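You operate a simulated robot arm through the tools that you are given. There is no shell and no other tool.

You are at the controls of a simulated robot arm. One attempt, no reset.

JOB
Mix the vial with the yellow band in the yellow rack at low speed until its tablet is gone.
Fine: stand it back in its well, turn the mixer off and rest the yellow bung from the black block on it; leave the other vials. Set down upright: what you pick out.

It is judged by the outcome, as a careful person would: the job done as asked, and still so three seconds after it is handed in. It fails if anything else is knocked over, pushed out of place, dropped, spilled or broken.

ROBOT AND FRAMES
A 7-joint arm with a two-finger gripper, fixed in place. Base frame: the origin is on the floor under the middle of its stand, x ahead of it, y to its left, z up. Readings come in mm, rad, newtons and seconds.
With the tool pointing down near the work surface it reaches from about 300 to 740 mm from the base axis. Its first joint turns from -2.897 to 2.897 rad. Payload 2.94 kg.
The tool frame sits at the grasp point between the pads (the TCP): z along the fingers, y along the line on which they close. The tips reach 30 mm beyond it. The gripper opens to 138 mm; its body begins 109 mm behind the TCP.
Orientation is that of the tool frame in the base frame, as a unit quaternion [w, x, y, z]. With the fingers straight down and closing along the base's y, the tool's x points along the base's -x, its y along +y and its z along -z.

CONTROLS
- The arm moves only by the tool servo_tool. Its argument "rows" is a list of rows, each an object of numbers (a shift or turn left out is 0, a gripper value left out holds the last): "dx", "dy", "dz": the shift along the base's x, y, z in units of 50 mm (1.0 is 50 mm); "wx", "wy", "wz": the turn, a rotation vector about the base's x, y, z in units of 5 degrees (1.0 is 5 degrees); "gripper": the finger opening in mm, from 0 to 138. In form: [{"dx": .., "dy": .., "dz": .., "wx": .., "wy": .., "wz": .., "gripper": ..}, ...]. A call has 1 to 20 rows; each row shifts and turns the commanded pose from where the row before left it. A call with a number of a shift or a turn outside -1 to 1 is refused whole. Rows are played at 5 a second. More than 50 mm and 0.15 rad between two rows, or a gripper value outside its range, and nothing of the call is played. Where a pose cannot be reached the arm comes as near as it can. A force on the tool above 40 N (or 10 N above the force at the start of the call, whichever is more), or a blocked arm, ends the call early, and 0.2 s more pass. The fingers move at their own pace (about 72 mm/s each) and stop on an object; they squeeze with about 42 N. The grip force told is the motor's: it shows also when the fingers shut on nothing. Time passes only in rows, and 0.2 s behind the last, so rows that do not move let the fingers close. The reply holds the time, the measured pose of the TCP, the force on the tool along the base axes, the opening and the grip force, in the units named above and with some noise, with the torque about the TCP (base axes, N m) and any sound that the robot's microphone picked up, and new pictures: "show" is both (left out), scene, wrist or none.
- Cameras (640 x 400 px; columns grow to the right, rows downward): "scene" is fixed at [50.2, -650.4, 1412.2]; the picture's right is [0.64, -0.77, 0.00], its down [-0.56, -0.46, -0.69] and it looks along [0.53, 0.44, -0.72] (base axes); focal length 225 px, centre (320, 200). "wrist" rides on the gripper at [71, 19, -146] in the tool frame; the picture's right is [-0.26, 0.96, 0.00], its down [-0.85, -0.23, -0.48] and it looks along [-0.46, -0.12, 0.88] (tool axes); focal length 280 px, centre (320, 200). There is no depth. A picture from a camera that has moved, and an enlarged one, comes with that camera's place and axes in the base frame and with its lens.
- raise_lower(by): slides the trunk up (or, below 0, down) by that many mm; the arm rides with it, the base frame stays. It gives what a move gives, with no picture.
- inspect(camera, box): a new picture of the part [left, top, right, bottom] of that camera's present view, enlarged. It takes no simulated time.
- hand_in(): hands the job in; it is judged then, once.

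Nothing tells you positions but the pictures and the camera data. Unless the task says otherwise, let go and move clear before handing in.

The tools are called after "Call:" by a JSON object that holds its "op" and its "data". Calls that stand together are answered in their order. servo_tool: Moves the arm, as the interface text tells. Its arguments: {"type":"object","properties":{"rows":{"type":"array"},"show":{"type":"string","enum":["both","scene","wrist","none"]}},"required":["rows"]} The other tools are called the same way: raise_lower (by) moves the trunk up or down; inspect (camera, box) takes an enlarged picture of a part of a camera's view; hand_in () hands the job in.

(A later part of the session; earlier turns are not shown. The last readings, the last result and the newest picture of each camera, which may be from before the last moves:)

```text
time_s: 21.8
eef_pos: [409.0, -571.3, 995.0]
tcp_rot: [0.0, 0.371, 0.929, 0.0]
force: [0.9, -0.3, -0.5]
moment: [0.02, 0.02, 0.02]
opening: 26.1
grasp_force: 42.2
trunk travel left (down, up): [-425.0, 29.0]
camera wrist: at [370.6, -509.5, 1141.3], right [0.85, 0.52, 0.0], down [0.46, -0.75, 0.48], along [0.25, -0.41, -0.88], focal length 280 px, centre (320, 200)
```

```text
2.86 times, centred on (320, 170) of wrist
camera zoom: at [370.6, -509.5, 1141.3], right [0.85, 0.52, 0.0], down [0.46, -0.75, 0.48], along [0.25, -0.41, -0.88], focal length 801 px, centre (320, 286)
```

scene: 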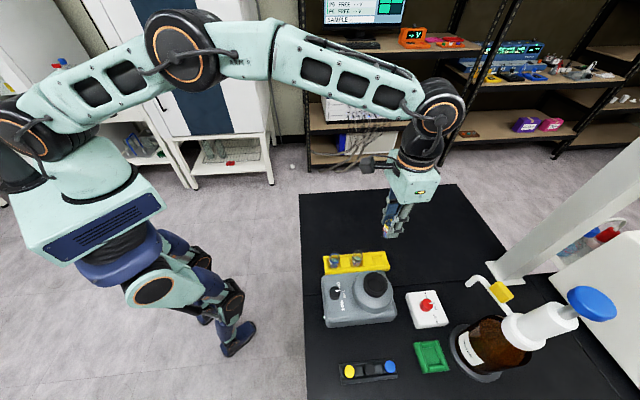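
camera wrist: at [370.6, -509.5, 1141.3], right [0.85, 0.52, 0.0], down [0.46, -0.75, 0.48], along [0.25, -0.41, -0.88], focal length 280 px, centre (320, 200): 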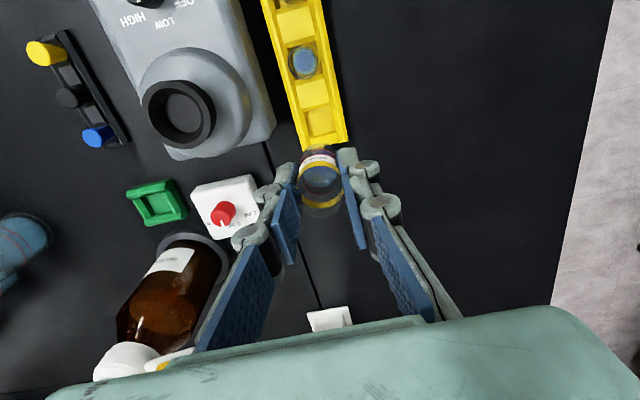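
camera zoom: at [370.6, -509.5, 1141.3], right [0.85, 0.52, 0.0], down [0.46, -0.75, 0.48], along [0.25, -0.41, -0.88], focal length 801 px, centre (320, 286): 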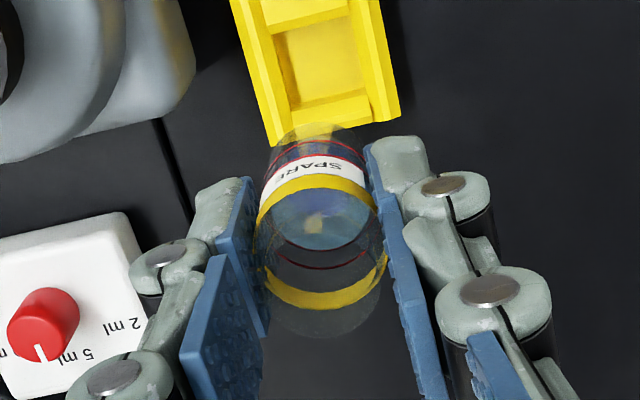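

The vial is up with a pale tablet visible inside it. I'll zoom on the cup to refine its centre before carrying the vial over.

Call:
{"op": "inspect", "data": {"camera": "wrist", "box": [110, 40, 270, 180]}}

Call:
{"op": "inspect", "data": {"camera": "scene", "box": [340, 260, 410, 310]}}

```text
2.86 times, centred on (190, 110) of wrist
camera zoom: at [370.6, -509.5, 1141.3], right [0.85, 0.52, 0.0], down [0.46, -0.75, 0.48], along [0.25, -0.41, -0.88], focal length 801 px, centre (691, 457)
```

zoom: 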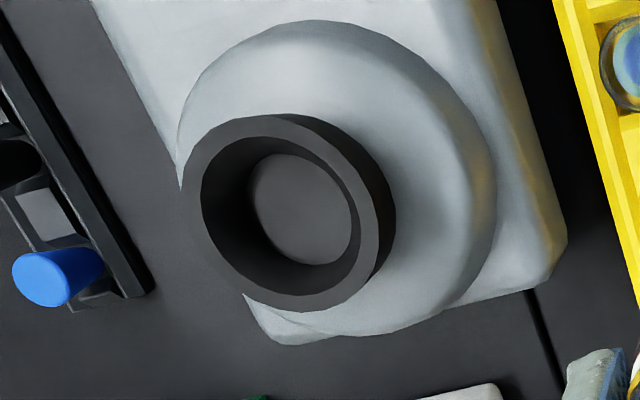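

```text
8.00 times, centred on (375, 285) of scene
camera zoom: at [50.2, -650.4, 1412.2], right [0.64, -0.77, 0.0], down [-0.56, -0.46, -0.69], along [0.53, 0.44, -0.72], focal length 1802 px, centre (-120, -480)
```

zoom: 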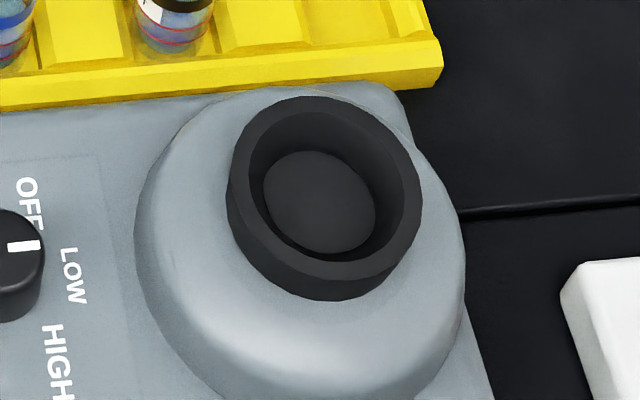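

Call:
{"op": "inspect", "data": {"camera": "wrist", "box": [280, 135, 360, 225]}}

Call:
{"op": "inspect", "data": {"camera": "scene", "box": [370, 205, 420, 245]}}

```text
4.44 times, centred on (320, 180) of wrist
camera zoom: at [370.6, -509.5, 1141.3], right [0.85, 0.52, 0.0], down [0.46, -0.75, 0.48], along [0.25, -0.41, -0.88], focal length 1246 px, centre (320, 289)
```

zoom: 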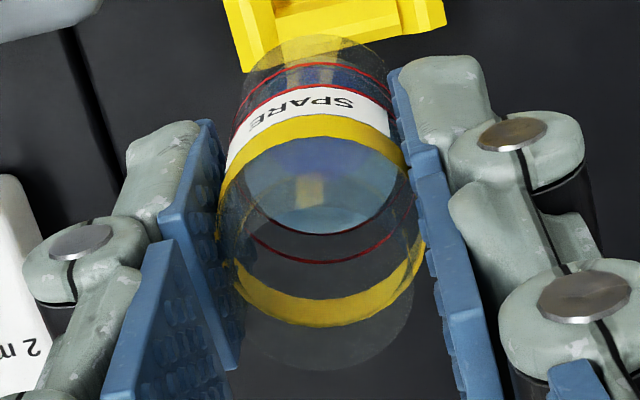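

```text
10.00 times, centred on (395, 225) of scene
camera zoom: at [50.2, -650.4, 1412.2], right [0.64, -0.77, 0.0], down [-0.56, -0.46, -0.69], along [0.53, 0.44, -0.72], focal length 2252 px, centre (-430, -50)
```

zoom: 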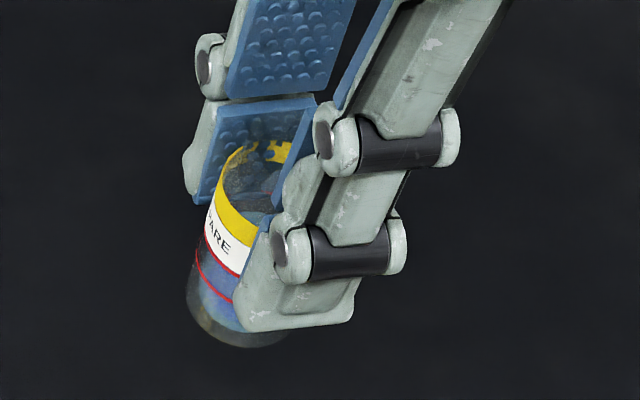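

The vial hangs upright, with its bottom about 56 mm below the TCP. The cup centre is (296.5,-609.7), rim about 911, floor about 900. I'll carry the vial above the cup.

Call:
{"op": "servo_tool", "data": {"rows": [{"dx": -0.12, "dy": -0.04}, {"dx": -0.25, "dy": -0.084}, {"dx": -0.3, "dy": -0.101}, {"dx": -0.3, "dy": -0.101}, {"dx": -0.3, "dy": -0.101}, {"dx": -0.3, "dy": -0.101}, {"dx": -0.3, "dy": -0.101}, {"dx": -0.25, "dy": -0.084}, {"dx": -0.137, "dy": -0.048}, {}, {}]}}

Call:
{"op": "inspect", "data": {"camera": "wrist", "box": [260, 60, 380, 220]}}

Call:
{"op": "inspect", "data": {"camera": "scene", "box": [335, 240, 425, 320]}}

```text
time_s: 24.2
eef_pos: [295.5, -611.7, 994.7]
tcp_rot: [0.0, 0.37, 0.929, 0.0]
force: [-0.5, 0.0, -0.9]
moment: [0.01, 0.0, 0.02]
opening: 26.2
grasp_force: 42.4
trunk travel left (down, up): [-425.0, 29.0]
camera wrist: at [257.3, -548.7, 1140.8], right [0.85, 0.52, 0.0], down [0.46, -0.75, 0.48], along [0.25, -0.41, -0.88], focal length 280 px, centre (320, 200)
```

scene: 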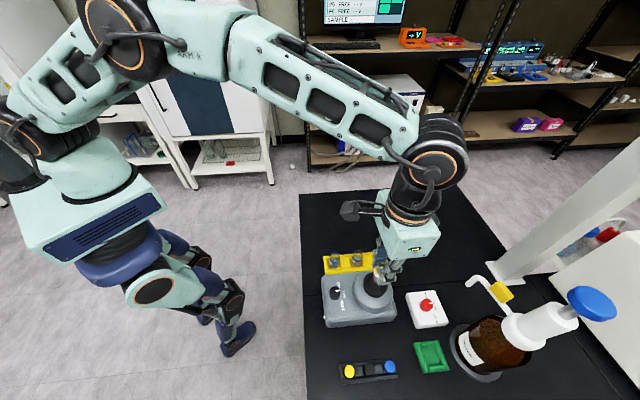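
wrist: 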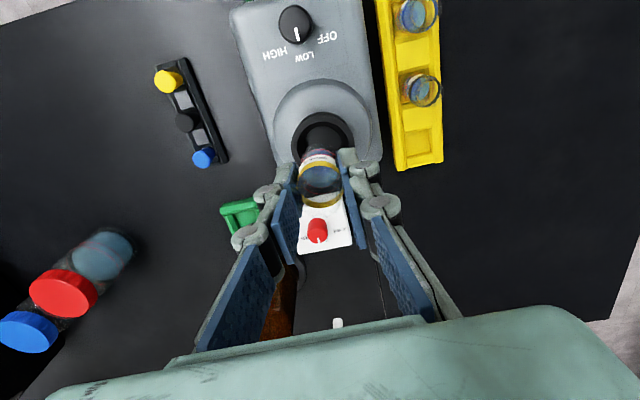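

```text
2.50 times, centred on (320, 140) of wrist
camera zoom: at [257.3, -548.7, 1140.8], right [0.85, 0.52, 0.0], down [0.46, -0.75, 0.48], along [0.25, -0.41, -0.88], focal length 701 px, centre (320, 350)
```

zoom: 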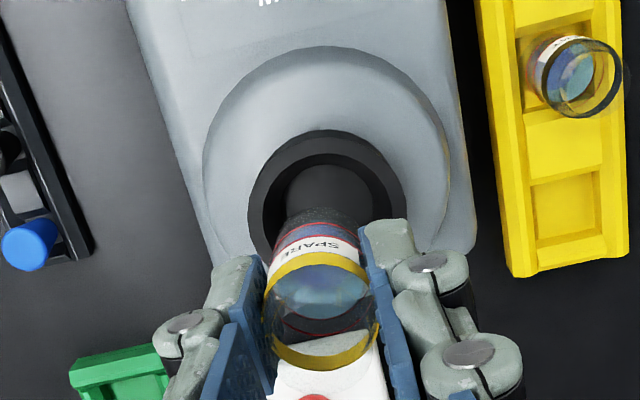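

```text
5.00 times, centred on (380, 280) of scene
camera zoom: at [50.2, -650.4, 1412.2], right [0.64, -0.77, 0.0], down [-0.56, -0.46, -0.69], along [0.53, 0.44, -0.72], focal length 1126 px, centre (20, -200)
```

zoom: 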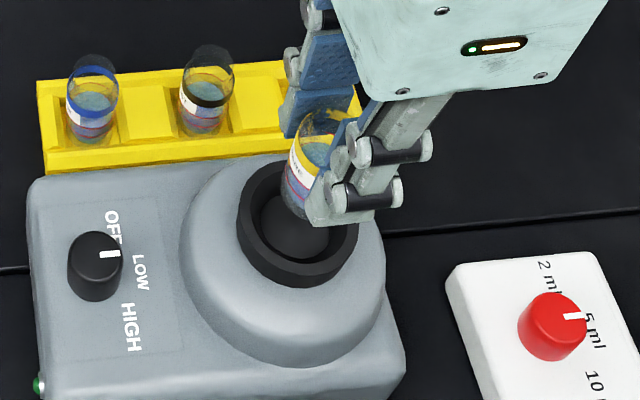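

The vial is over the cup, about 1.8 mm short in y. I'll correct that and lower it toward the cup floor in stages.

Call:
{"op": "servo_tool", "data": {"rows": [{"dx": 0.018, "dy": 0.036}, {"dz": -0.2}, {"dz": -0.2}, {"dz": -0.15}, {"dz": -0.1}, {}]}}

Call:
{"op": "inspect", "data": {"camera": "scene", "box": [345, 250, 415, 310]}}

Call:
{"op": "inspect", "data": {"camera": "wrist", "box": [260, 80, 380, 220]}}

```text
time_s: 25.6
eef_pos: [297.1, -608.3, 963.2]
tcp_rot: [0.0, 0.371, 0.929, 0.0]
force: [0.2, 0.6, -0.4]
moment: [-0.04, -0.01, -0.03]
opening: 26.3
grasp_force: 41.9
trunk travel left (down, up): [-425.0, 29.0]
camera wrist: at [258.5, -546.5, 1108.6], right [0.85, 0.52, 0.0], down [0.46, -0.75, 0.48], along [0.25, -0.41, -0.88], focal length 280 px, centre (320, 200)
```

scene: 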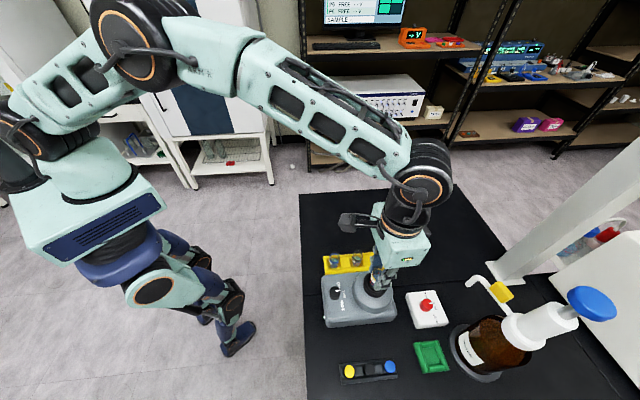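
wrist: 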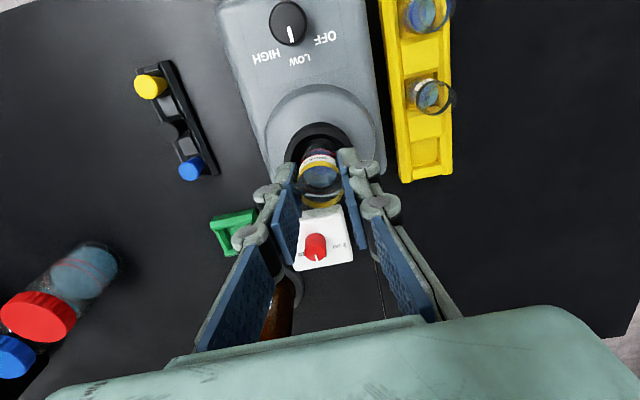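

```text
6.67 times, centred on (380, 280) of scene
camera zoom: at [50.2, -650.4, 1412.2], right [0.64, -0.77, 0.0], down [-0.56, -0.46, -0.69], along [0.53, 0.44, -0.72], focal length 1502 px, centre (-80, -333)
```

zoom: 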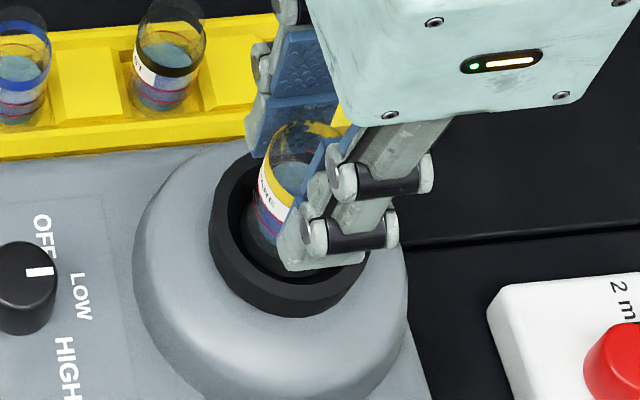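

```text
2.86 times, centred on (320, 150) of wrist
camera zoom: at [258.5, -546.5, 1108.6], right [0.85, 0.52, 0.0], down [0.46, -0.75, 0.48], along [0.25, -0.41, -0.88], focal length 801 px, centre (320, 343)
```

zoom: 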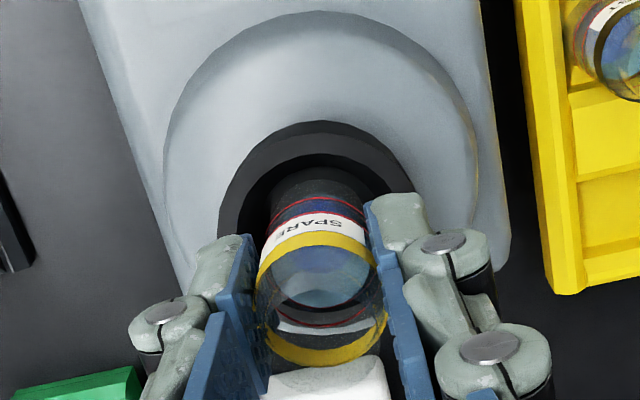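

Call:
{"op": "servo_tool", "data": {"rows": [{"dz": -0.025}, {"dz": -0.025}, {"dz": -0.025}, {"dz": -0.025}, {}], "show": "wrist"}}

Call:
{"op": "inspect", "data": {"camera": "wrist", "box": [275, 120, 365, 220]}}

```text
time_s: 26.8
eef_pos: [297.2, -608.6, 957.5]
tcp_rot: [0.0, 0.37, 0.929, 0.001]
force: [-0.4, 0.0, -0.6]
moment: [-0.01, -0.01, -0.03]
opening: 26.2
grasp_force: 42.3
trunk travel left (down, up): [-425.0, 29.0]
camera wrist: at [258.5, -546.5, 1104.0], right [0.85, 0.52, 0.0], down [0.46, -0.75, 0.48], along [0.25, -0.41, -0.88], focal length 280 px, centre (320, 200)
```

wrist: 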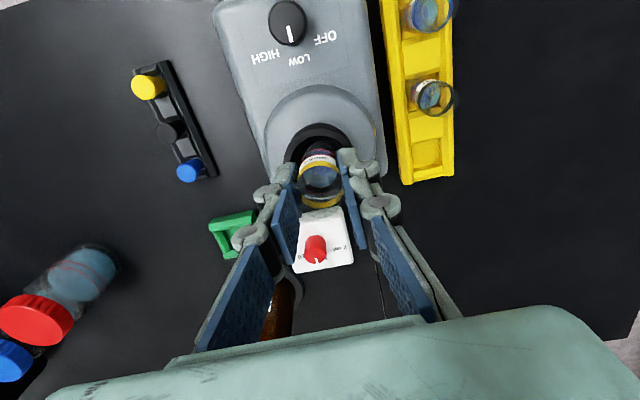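

```text
4.00 times, centred on (320, 170) of wrist
camera zoom: at [258.5, -546.5, 1104.0], right [0.85, 0.52, 0.0], down [0.46, -0.75, 0.48], along [0.25, -0.41, -0.88], focal length 1122 px, centre (320, 320)
```

zoom: 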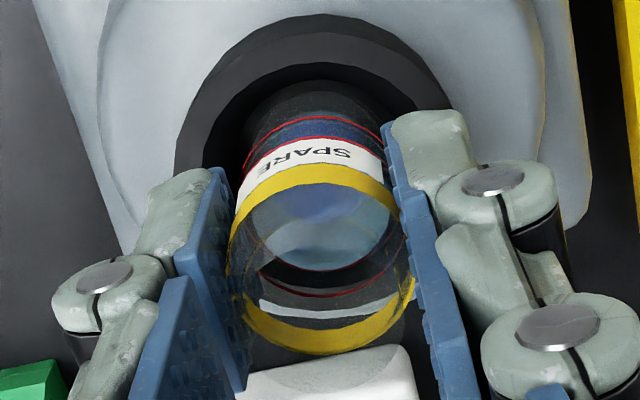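

Call:
{"op": "inspect", "data": {"camera": "wrist", "box": [295, 140, 345, 200]}}

Call:
{"op": "inspect", "data": {"camera": "scene", "box": [355, 255, 405, 300]}}

```text
6.67 times, centred on (320, 170) of wrist
camera zoom: at [258.5, -546.5, 1104.0], right [0.85, 0.52, 0.0], down [0.46, -0.75, 0.48], along [0.25, -0.41, -0.88], focal length 1869 px, centre (320, 400)
```

zoom: 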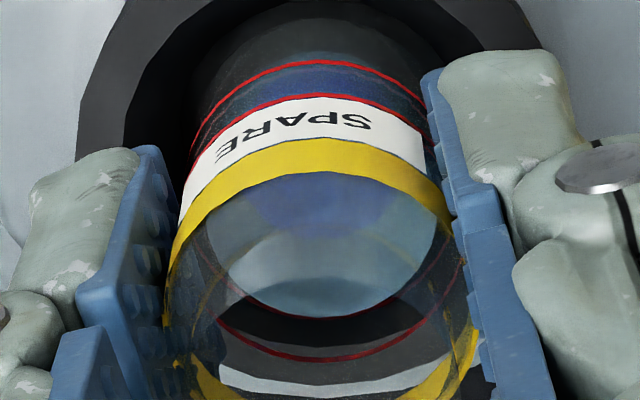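

```text
8.89 times, centred on (380, 278) of scene
camera zoom: at [50.2, -650.4, 1412.2], right [0.64, -0.77, 0.0], down [-0.56, -0.46, -0.69], along [0.53, 0.44, -0.72], focal length 2002 px, centre (-213, -489)
```

zoom: 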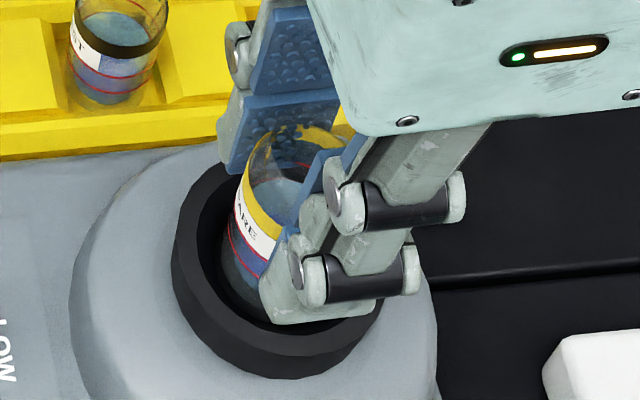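

I can't clearly see the tablet from this angle and there's no contact or sound yet. I'll lower in small steps until the vial just bears on the cup floor.

Call:
{"op": "servo_tool", "data": {"rows": [{"dz": -0.02}, {"dz": -0.02}, {}], "show": "none"}}

```text
time_s: 27.6
eef_pos: [297.0, -608.2, 956.4]
tcp_rot: [0.0, 0.371, 0.929, 0.0]
force: [0.2, -0.4, -0.8]
moment: [-0.04, 0.03, -0.01]
opening: 26.5
grasp_force: 42.1
trunk travel left (down, up): [-425.0, 29.0]
```

Call:
{"op": "servo_tool", "data": {"rows": [{"dz": -0.02}, {"dz": -0.02}, {}], "show": "none"}}

```text
time_s: 28.4
eef_pos: [297.1, -607.7, 954.1]
tcp_rot: [0.001, 0.371, 0.929, 0.0]
force: [1.1, -0.1, -0.7]
moment: [0.0, 0.02, -0.03]
opening: 26.0
grasp_force: 41.8
trunk travel left (down, up): [-425.0, 29.0]
```

Call:
{"op": "servo_tool", "data": {"rows": [{"dz": -0.02}, {"dz": -0.02}, {}], "show": "none"}}

```text
time_s: 29.2
eef_pos: [297.3, -608.2, 951.7]
tcp_rot: [0.0, 0.371, 0.929, 0.0]
force: [0.0, -1.3, 0.3]
moment: [-0.05, 0.02, -0.05]
opening: 26.0
grasp_force: 42.1
trunk travel left (down, up): [-425.0, 29.0]
```

Call:
{"op": "servo_tool", "data": {"rows": [{}]}}

Call:
{"op": "inspect", "data": {"camera": "scene", "box": [355, 255, 405, 300]}}

Call:
{"op": "inspect", "data": {"camera": "wrist", "box": [275, 110, 365, 220]}}

```text
time_s: 29.6
eef_pos: [297.7, -607.8, 950.9]
tcp_rot: [0.0, 0.37, 0.929, 0.0]
force: [1.5, -0.1, -0.2]
moment: [-0.04, 0.01, 0.0]
opening: 26.0
grasp_force: 42.2
trunk travel left (down, up): [-425.0, 29.0]
camera wrist: at [258.2, -546.0, 1097.5], right [0.85, 0.52, 0.0], down [0.46, -0.75, 0.48], along [0.25, -0.41, -0.88], focal length 280 px, centre (320, 200)
```

scene: 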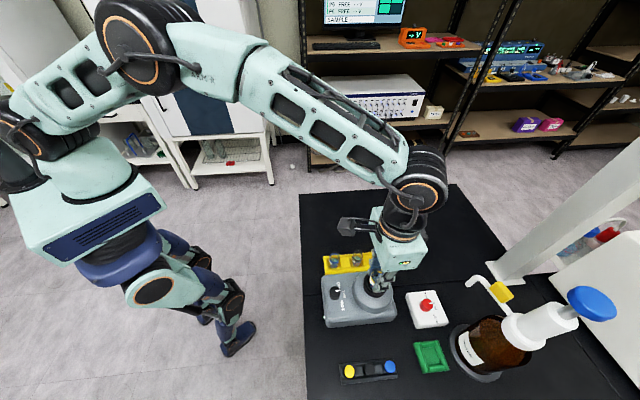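
wrist: 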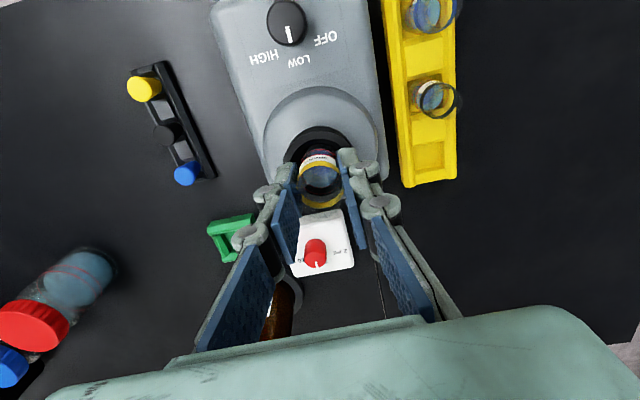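

```text
8.89 times, centred on (380, 278) of scene
camera zoom: at [50.2, -650.4, 1412.2], right [0.64, -0.77, 0.0], down [-0.56, -0.46, -0.69], along [0.53, 0.44, -0.72], focal length 2002 px, centre (-213, -489)
```

zoom: 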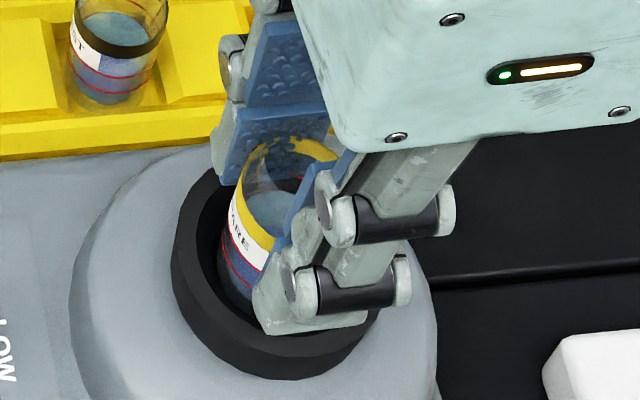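

```text
3.64 times, centred on (320, 165) of wrist
camera zoom: at [258.2, -546.0, 1097.5], right [0.85, 0.52, 0.0], down [0.46, -0.75, 0.48], along [0.25, -0.41, -0.88], focal length 1020 px, centre (320, 327)
```

zoom: 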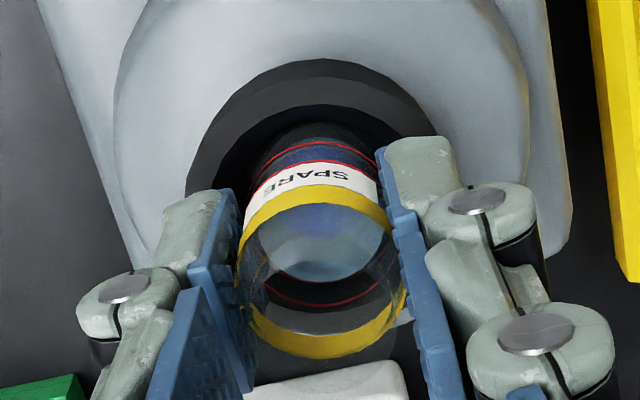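

Call:
{"op": "servo_tool", "data": {"rows": [{"dz": -0.02}, {"dz": -0.02}, {}], "show": "none"}}

```text
time_s: 30.4
eef_pos: [297.7, -608.3, 950.4]
tcp_rot: [0.0, 0.371, 0.929, 0.0]
force: [0.0, -1.0, 1.8]
moment: [-0.03, 0.04, -0.04]
opening: 26.4
grasp_force: 41.3
trunk travel left (down, up): [-425.0, 29.0]
```

Call:
{"op": "servo_tool", "data": {"rows": [{"dz": -0.02}, {}, {}], "show": "none"}}

```text
time_s: 31.2
eef_pos: [297.8, -608.1, 948.4]
tcp_rot: [0.0, 0.371, 0.929, 0.001]
force: [-0.1, -0.9, 1.7]
moment: [-0.07, -0.02, 0.0]
opening: 26.2
grasp_force: 41.4
trunk travel left (down, up): [-425.0, 29.0]
```

A small upward force of about 1.7 N has appeared, so contact is likely beginning. I'll go 1 mm lower, hold, and look.

Call:
{"op": "servo_tool", "data": {"rows": [{"dz": -0.02}, {}, {}, {}, {}]}}

Call:
{"op": "inspect", "data": {"camera": "wrist", "box": [290, 130, 350, 220]}}

Call:
{"op": "inspect", "data": {"camera": "scene", "box": [355, 255, 405, 300]}}

```text
time_s: 32.4
eef_pos: [296.8, -608.2, 947.5]
tcp_rot: [0.0, 0.37, 0.929, 0.0]
force: [0.5, 1.2, 2.3]
moment: [0.04, -0.02, -0.02]
opening: 26.1
grasp_force: 42.1
trunk travel left (down, up): [-425.0, 29.0]
camera wrist: at [258.2, -545.8, 1093.8], right [0.85, 0.52, 0.0], down [0.46, -0.75, 0.48], along [0.25, -0.41, -0.88], focal length 280 px, centre (320, 200)
```

scene: 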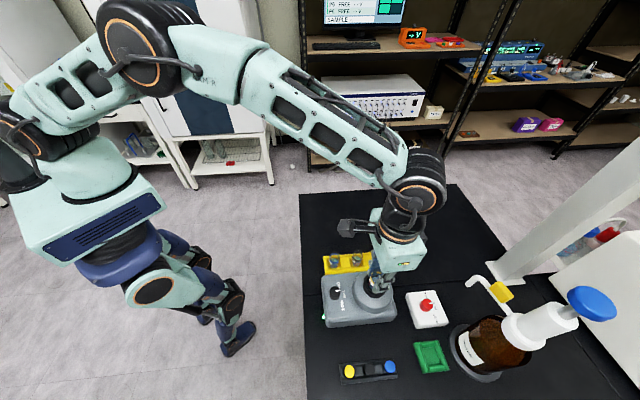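
wrist: 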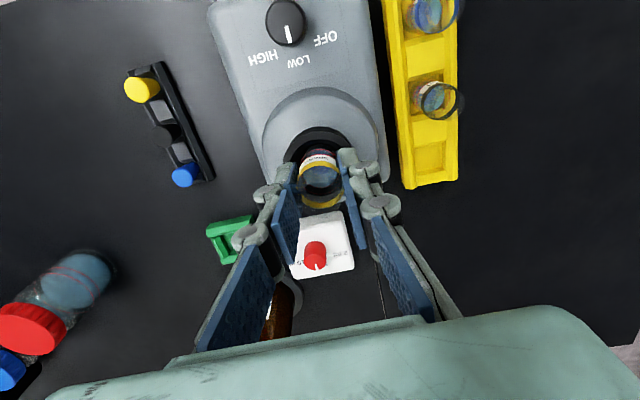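

```text
4.44 times, centred on (320, 175) of wrist
camera zoom: at [258.2, -545.8, 1093.8], right [0.85, 0.52, 0.0], down [0.46, -0.75, 0.48], along [0.25, -0.41, -0.88], focal length 1246 px, centre (320, 311)
```

zoom: 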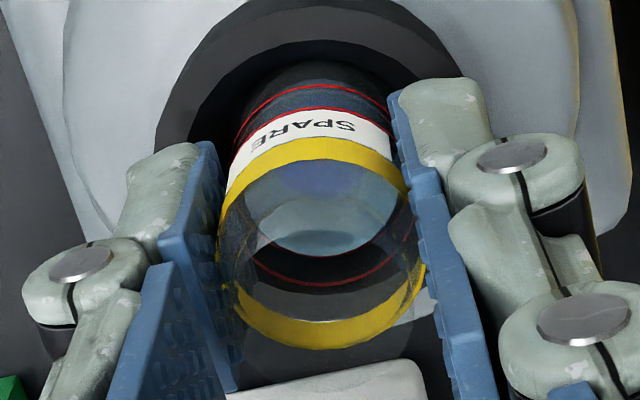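

```text
8.89 times, centred on (380, 278) of scene
camera zoom: at [50.2, -650.4, 1412.2], right [0.64, -0.77, 0.0], down [-0.56, -0.46, -0.69], along [0.53, 0.44, -0.72], focal length 2002 px, centre (-213, -489)
```

zoom: 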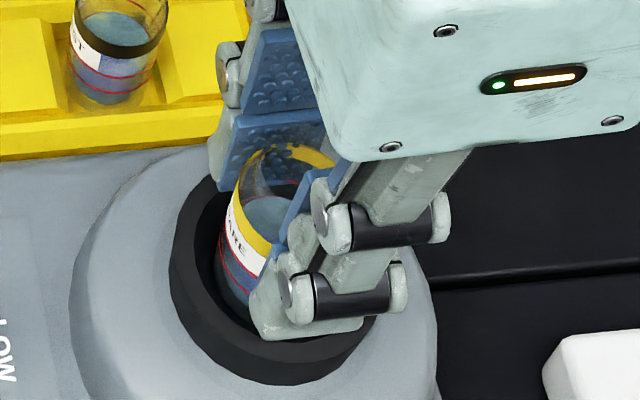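

Call:
{"op": "inspect", "data": {"camera": "scene", "box": [312, 270, 352, 330]}}

Call:
{"op": "servo_tool", "data": {"rows": [{}, {}], "show": "none"}}

```text
6.67 times, centred on (332, 300) of scene
camera zoom: at [50.2, -650.4, 1412.2], right [0.64, -0.77, 0.0], down [-0.56, -0.46, -0.69], along [0.53, 0.44, -0.72], focal length 1502 px, centre (240, -467)
```

zoom: 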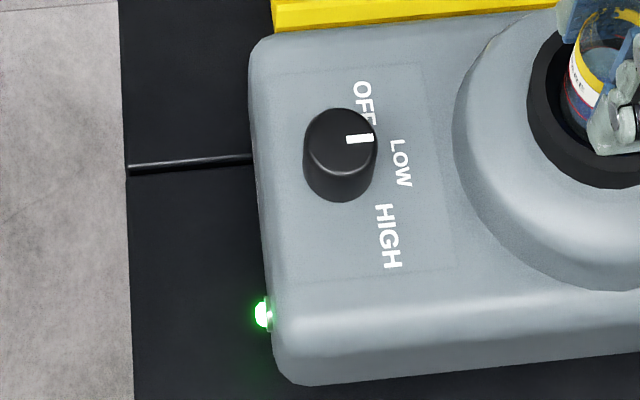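

```text
time_s: 33.0
eef_pos: [296.8, -608.1, 947.1]
tcp_rot: [0.0, 0.371, 0.929, 0.0]
force: [-0.2, 2.5, 2.7]
moment: [0.07, 0.01, -0.02]
opening: 26.0
grasp_force: 41.9
trunk travel left (down, up): [-425.0, 29.0]
```

The mixer LED is now lit, so pressing the vial on the cup runs it at LOW. I'll hold here and watch the liquid for the tablet.

Call:
{"op": "inspect", "data": {"camera": "wrist", "box": [298, 145, 343, 185]}}

Call:
{"op": "servo_tool", "data": {"rows": [{}, {}, {}, {}, {}, {}, {}, {}, {}, {}], "show": "wrist"}}

Call:
{"op": "inspect", "data": {"camera": "wrist", "box": [298, 145, 343, 185]}}

Call:
{"op": "inspect", "data": {"camera": "scene", "box": [362, 258, 392, 288]}}

```text
10.00 times, centred on (320, 165) of wrist
camera zoom: at [258.1, -545.9, 1093.8], right [0.85, 0.52, 0.0], down [0.46, -0.75, 0.48], along [0.25, -0.41, -0.88], focal length 2804 px, centre (315, 550)
```

zoom: 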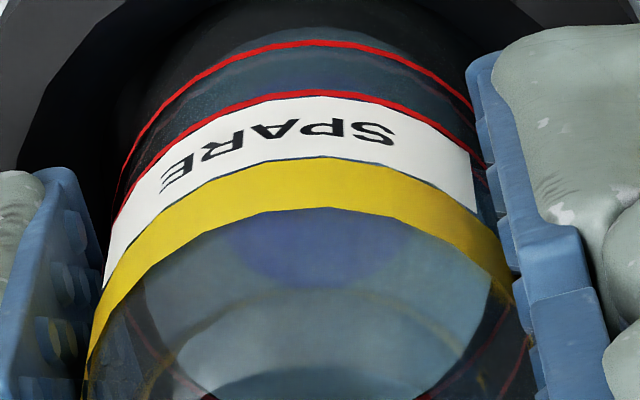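

```text
time_s: 35.2
eef_pos: [296.8, -607.7, 948.3]
tcp_rot: [0.0, 0.371, 0.929, 0.001]
force: [0.3, 0.4, 4.1]
moment: [-0.02, 0.0, -0.01]
opening: 25.9
grasp_force: 42.1
trunk travel left (down, up): [-425.0, 29.0]
camera wrist: at [258.1, -546.1, 1093.8], right [0.85, 0.52, 0.0], down [0.46, -0.75, 0.48], along [0.25, -0.41, -0.88], focal length 280 px, centre (320, 200)
```

wrist: 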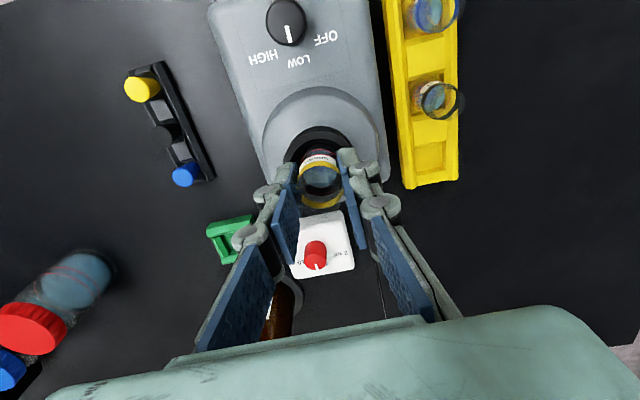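

```text
10.00 times, centred on (320, 165) of wrist
camera zoom: at [258.1, -546.1, 1093.8], right [0.85, 0.52, 0.0], down [0.46, -0.75, 0.48], along [0.25, -0.41, -0.88], focal length 2804 px, centre (315, 550)
```

zoom: 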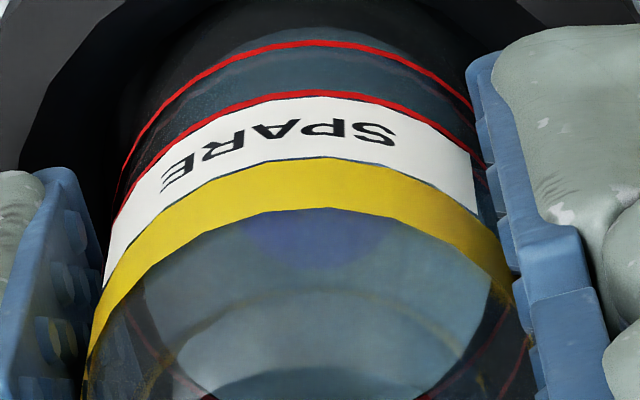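

```text
13.33 times, centred on (377, 273) of scene
camera zoom: at [50.2, -650.4, 1412.2], right [0.64, -0.77, 0.0], down [-0.56, -0.46, -0.69], along [0.53, 0.44, -0.72], focal length 3003 px, centre (-440, -773)
```

zoom: 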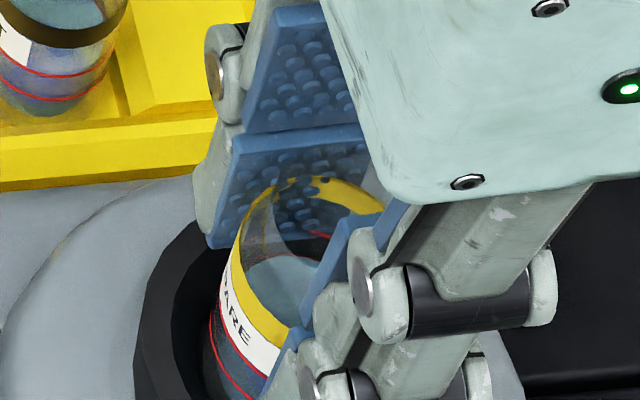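

The violet disc in the liquid is the tablet and it is shrinking (about 175 to 130 px wide in this view). I'll keep holding.

Call:
{"op": "servo_tool", "data": {"rows": [{}, {}, {}, {}, {}, {}, {}, {}, {}, {}, {}, {}, {}, {}, {}], "show": "none"}}

Call:
{"op": "inspect", "data": {"camera": "wrist", "box": [298, 145, 343, 185]}}

```text
time_s: 38.4
eef_pos: [296.0, -608.8, 946.7]
tcp_rot: [0.0, 0.37, 0.929, 0.0]
force: [-1.0, -0.2, 3.0]
moment: [-0.02, 0.0, -0.01]
opening: 26.1
grasp_force: 41.5
trunk travel left (down, up): [-425.0, 29.0]
```

```text
10.00 times, centred on (320, 165) of wrist
camera zoom: at [258.1, -546.0, 1093.8], right [0.85, 0.52, 0.0], down [0.46, -0.75, 0.48], along [0.25, -0.41, -0.88], focal length 2804 px, centre (315, 550)
```

zoom: 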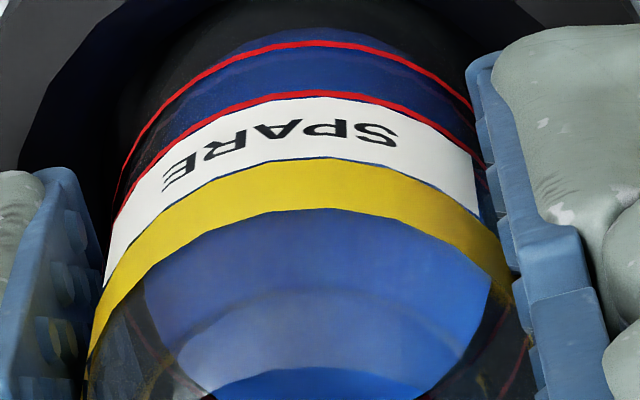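

The liquid has turned uniformly blue and no disc is visible. I'll hold one more second to confirm it is fully gone.

Call:
{"op": "servo_tool", "data": {"rows": [{}, {}, {}, {}]}}

Call:
{"op": "inspect", "data": {"camera": "wrist", "box": [298, 145, 343, 185]}}

Call:
{"op": "inspect", "data": {"camera": "scene", "box": [312, 255, 402, 330]}}

```text
time_s: 39.4
eef_pos: [296.9, -607.5, 947.4]
tcp_rot: [0.0, 0.369, 0.929, 0.0]
force: [-0.2, -0.2, 2.8]
moment: [-0.02, 0.01, 0.01]
opening: 26.1
grasp_force: 42.3
trunk travel left (down, up): [-425.0, 29.0]
camera wrist: at [258.1, -546.0, 1093.8], right [0.85, 0.52, 0.0], down [0.46, -0.75, 0.48], along [0.25, -0.41, -0.88], focal length 280 px, centre (320, 200)
```

scene: 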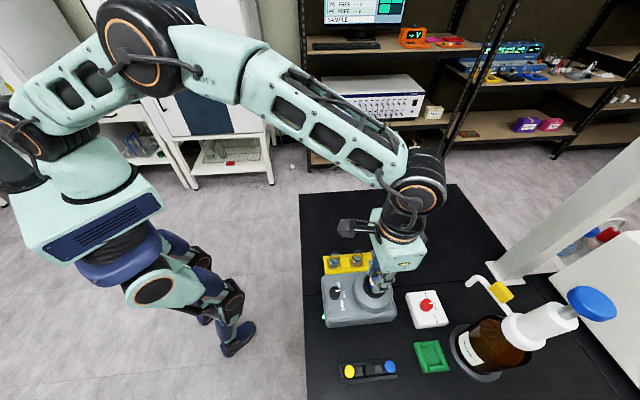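
wrist: 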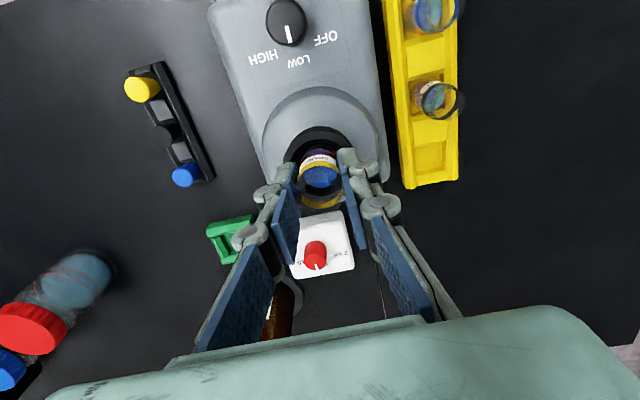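

```text
10.00 times, centred on (320, 165) of wrist
camera zoom: at [258.1, -546.0, 1093.8], right [0.85, 0.52, 0.0], down [0.46, -0.75, 0.48], along [0.25, -0.41, -0.88], focal length 2804 px, centre (315, 550)
```

zoom: 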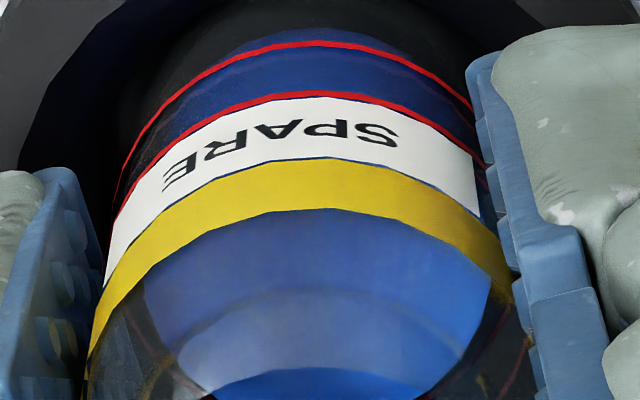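

```text
5.33 times, centred on (357, 292) of scene
camera zoom: at [50.2, -650.4, 1412.2], right [0.64, -0.77, 0.0], down [-0.56, -0.46, -0.69], along [0.53, 0.44, -0.72], focal length 1201 px, centre (123, -293)
```

zoom: 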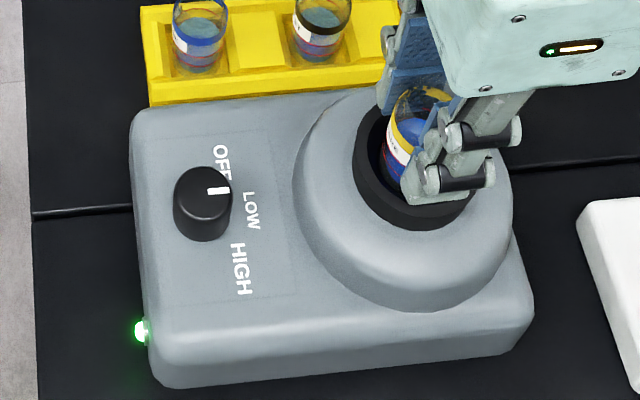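

Mixing is complete and stable. I'll lift the vial out and carry it back over its well by reversing the same commanded path.

Call:
{"op": "servo_tool", "data": {"rows": [{"dz": 0.1}, {"dz": 0.2}, {"dz": 0.25}, {"dz": 0.25}, {"dz": 0.15}, {}, {"dx": 0.12, "dy": 0.039}, {"dx": 0.25, "dy": 0.081}, {"dx": 0.3, "dy": 0.097}, {"dx": 0.3, "dy": 0.097}, {"dx": 0.3, "dy": 0.097}, {"dx": 0.3, "dy": 0.097}, {"dx": 0.3, "dy": 0.097}, {"dx": 0.25, "dy": 0.081}, {"dx": 0.119, "dy": 0.039}, {}, {}]}}

Call:
{"op": "inspect", "data": {"camera": "wrist", "box": [260, 60, 380, 220]}}

Call:
{"op": "inspect", "data": {"camera": "scene", "box": [315, 200, 435, 320]}}

```text
time_s: 43.0
eef_pos: [410.5, -572.4, 994.8]
tcp_rot: [0.001, 0.37, 0.929, 0.0]
force: [0.4, -0.3, -1.0]
moment: [0.0, 0.02, -0.01]
opening: 26.1
grasp_force: 41.9
trunk travel left (down, up): [-425.0, 29.0]
camera wrist: at [370.8, -509.6, 1140.9], right [0.85, 0.52, 0.0], down [0.46, -0.75, 0.48], along [0.25, -0.41, -0.88], focal length 280 px, centre (320, 200)
```

scene: 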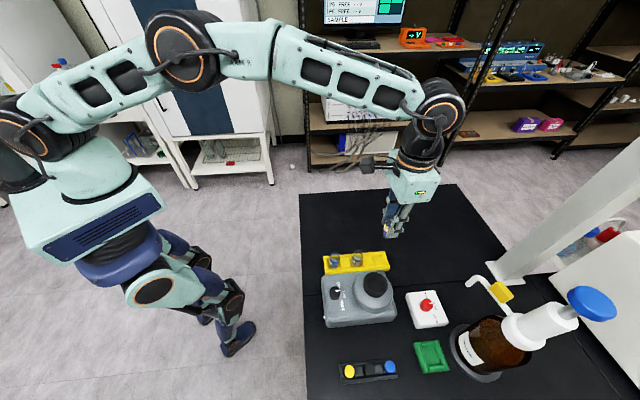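
wrist: 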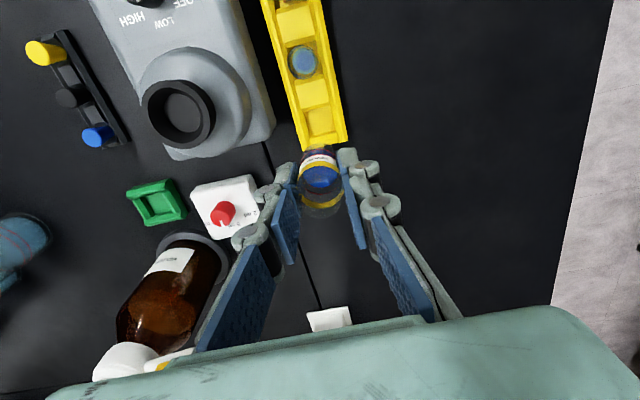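

```text
2.50 times, centred on (320, 140) of wrist
camera zoom: at [370.8, -509.6, 1140.9], right [0.85, 0.52, 0.0], down [0.46, -0.75, 0.48], along [0.25, -0.41, -0.88], focal length 701 px, centre (320, 350)
```

zoom: 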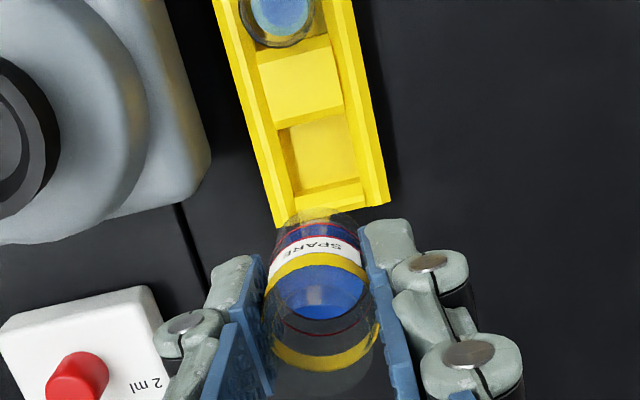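

```text
3.33 times, centred on (375, 260) of scene
camera zoom: at [50.2, -650.4, 1412.2], right [0.64, -0.77, 0.0], down [-0.56, -0.46, -0.69], along [0.53, 0.44, -0.72], focal length 751 px, centre (137, 0)
```

zoom: 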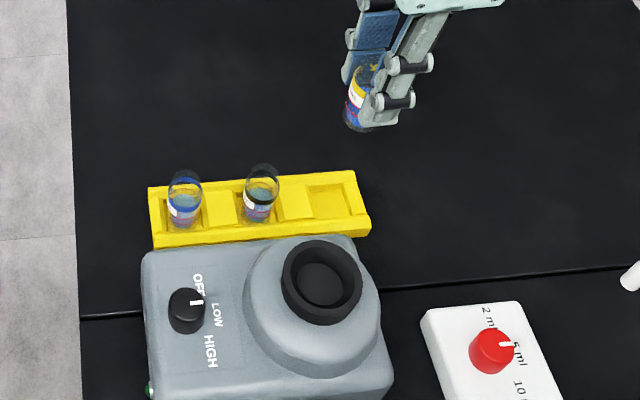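

The pose repeats to within 0.5 mm. I'll lower to just above the well and check.

Call:
{"op": "servo_tool", "data": {"rows": [{"dz": -0.1}, {"dz": -0.2}, {"dz": -0.3}, {"dz": -0.3}, {"dz": -0.3}, {"dz": -0.3}, {"dz": -0.3}, {"dz": -0.2}, {"dz": -0.1}, {}, {}]}}

Call:
{"op": "inspect", "data": {"camera": "wrist", "box": [260, 60, 380, 220]}}

Call:
{"op": "inspect", "data": {"camera": "scene", "box": [345, 220, 415, 290]}}

```text
time_s: 45.4
eef_pos: [408.3, -573.7, 890.4]
tcp_rot: [-0.001, 0.37, 0.929, -0.001]
force: [-0.3, -0.4, 0.2]
moment: [-0.01, 0.0, 0.01]
opening: 25.9
grasp_force: 42.0
trunk travel left (down, up): [-425.0, 29.0]
camera wrist: at [370.2, -510.9, 1035.8], right [0.85, 0.52, 0.0], down [0.46, -0.75, 0.48], along [0.25, -0.41, -0.88], focal length 280 px, centre (320, 200)
```

scene: 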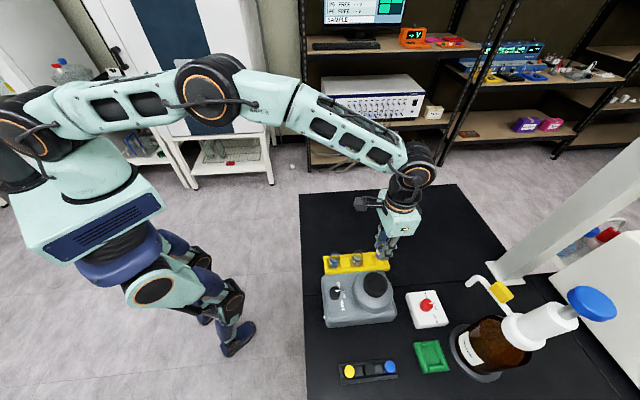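
wrist: 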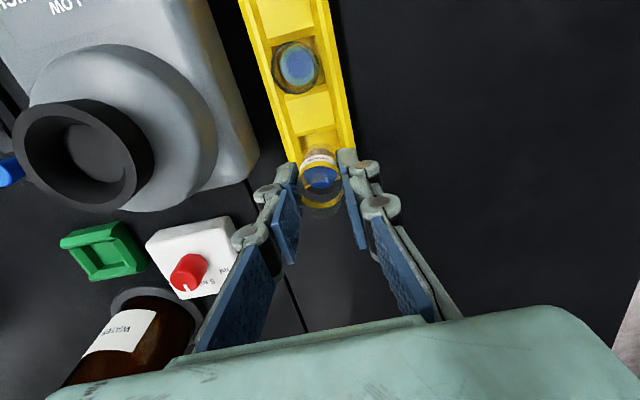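

```text
2.50 times, centred on (320, 140) of wrist
camera zoom: at [370.2, -510.9, 1035.8], right [0.85, 0.52, 0.0], down [0.46, -0.75, 0.48], along [0.25, -0.41, -0.88], focal length 701 px, centre (320, 350)
```

zoom: 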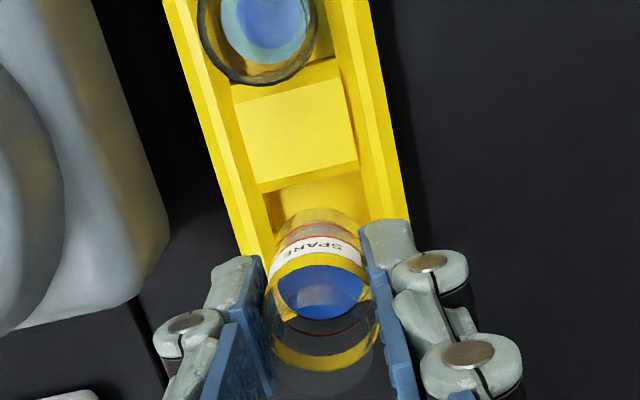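

```text
5.71 times, centred on (380, 255) of scene
camera zoom: at [50.2, -650.4, 1412.2], right [0.64, -0.77, 0.0], down [-0.56, -0.46, -0.69], along [0.53, 0.44, -0.72], focal length 1287 px, centre (-23, -114)
```

zoom: 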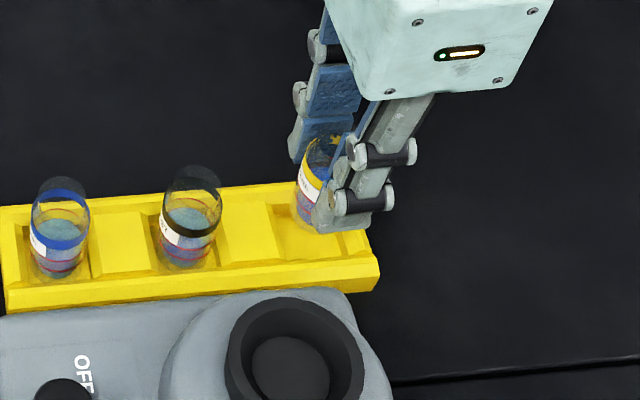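

Call:
{"op": "servo_tool", "data": {"rows": [{"dx": 0.01, "dy": 0.006, "dz": -0.08}, {"dz": -0.08}, {"dz": -0.08}, {"dz": -0.08}, {"dz": -0.08}, {}], "show": "none"}}

```text
time_s: 46.8
eef_pos: [409.4, -571.5, 870.3]
tcp_rot: [0.0, 0.371, 0.929, 0.0]
force: [-0.2, 0.6, 0.0]
moment: [-0.01, -0.04, -0.02]
opening: 26.3
grasp_force: 41.2
trunk travel left (down, up): [-425.0, 29.0]
```

Call:
{"op": "servo_tool", "data": {"rows": [{"dz": -0.05}, {"dz": -0.05}, {"dz": -0.04}, {"dz": -0.03}, {}]}}

Call:
{"op": "inspect", "data": {"camera": "wrist", "box": [260, 80, 380, 220]}}

Call:
{"op": "inspect", "data": {"camera": "scene", "box": [345, 220, 415, 290]}}

```text
time_s: 48.0
eef_pos: [410.8, -571.0, 861.7]
tcp_rot: [0.001, 0.371, 0.929, 0.001]
force: [-1.0, 0.4, 0.7]
moment: [-0.02, 0.0, 0.01]
opening: 26.1
grasp_force: 41.7
trunk travel left (down, up): [-425.0, 29.0]
camera wrist: at [370.7, -509.7, 1007.6], right [0.85, 0.52, 0.0], down [0.46, -0.75, 0.48], along [0.25, -0.41, -0.88], focal length 280 px, centre (320, 200)
```

scene: 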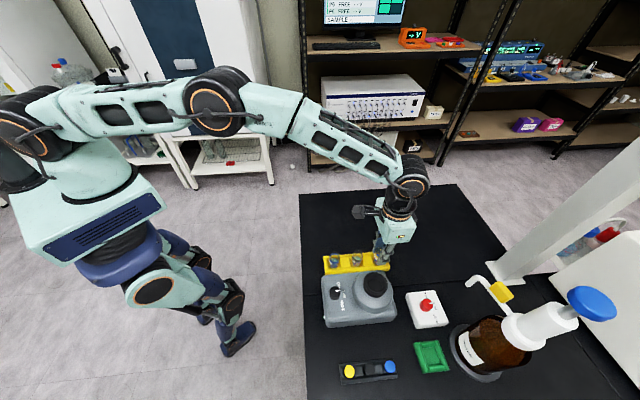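
wrist: 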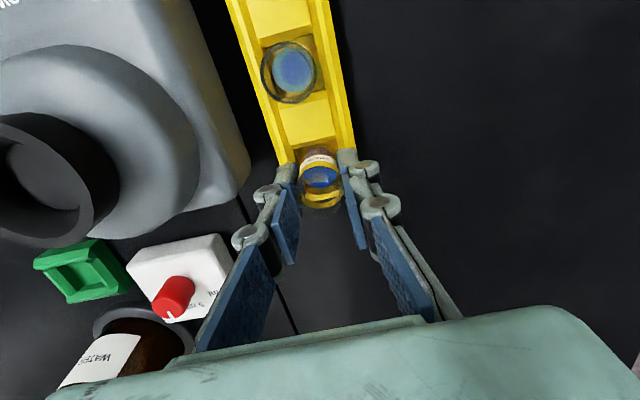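

```text
2.86 times, centred on (320, 150) of wrist
camera zoom: at [370.7, -509.7, 1007.6], right [0.85, 0.52, 0.0], down [0.46, -0.75, 0.48], along [0.25, -0.41, -0.88], focal length 801 px, centre (320, 343)
```

zoom: 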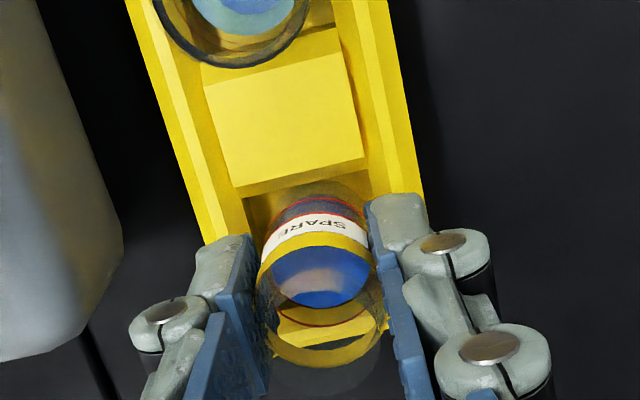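

```text
5.71 times, centred on (380, 255) of scene
camera zoom: at [50.2, -650.4, 1412.2], right [0.64, -0.77, 0.0], down [-0.56, -0.46, -0.69], along [0.53, 0.44, -0.72], focal length 1287 px, centre (-23, -114)
```

zoom: 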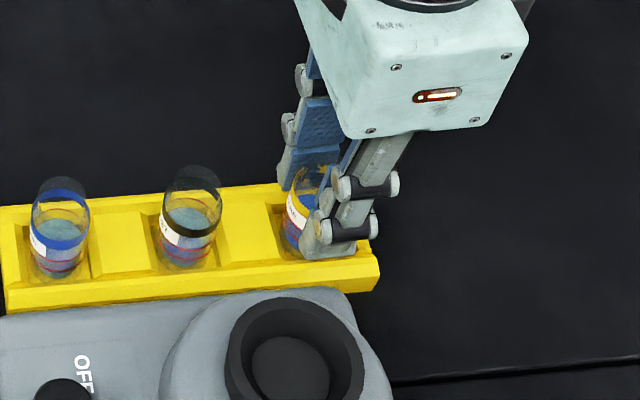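

The vial is in its well about 1.4 mm above rest height. I'll lower that last bit and check the force.

Call:
{"op": "servo_tool", "data": {"rows": [{"dz": -0.02}, {"dz": -0.012}, {}], "show": "none"}}

```text
time_s: 48.8
eef_pos: [409.2, -572.3, 859.6]
tcp_rot: [0.0, 0.371, 0.929, 0.0]
force: [0.3, -0.1, 0.9]
moment: [0.03, -0.01, 0.0]
opening: 26.0
grasp_force: 42.3
trunk travel left (down, up): [-425.0, 29.0]
```

Call:
{"op": "servo_tool", "data": {"rows": [{"dz": -0.015}, {}, {}], "show": "none"}}

```text
time_s: 49.6
eef_pos: [409.8, -572.0, 858.8]
tcp_rot: [0.001, 0.371, 0.929, 0.0]
force: [0.9, -1.5, 5.0]
moment: [-0.01, 0.01, 0.02]
opening: 25.9
grasp_force: 42.2
trunk travel left (down, up): [-425.0, 29.0]
```

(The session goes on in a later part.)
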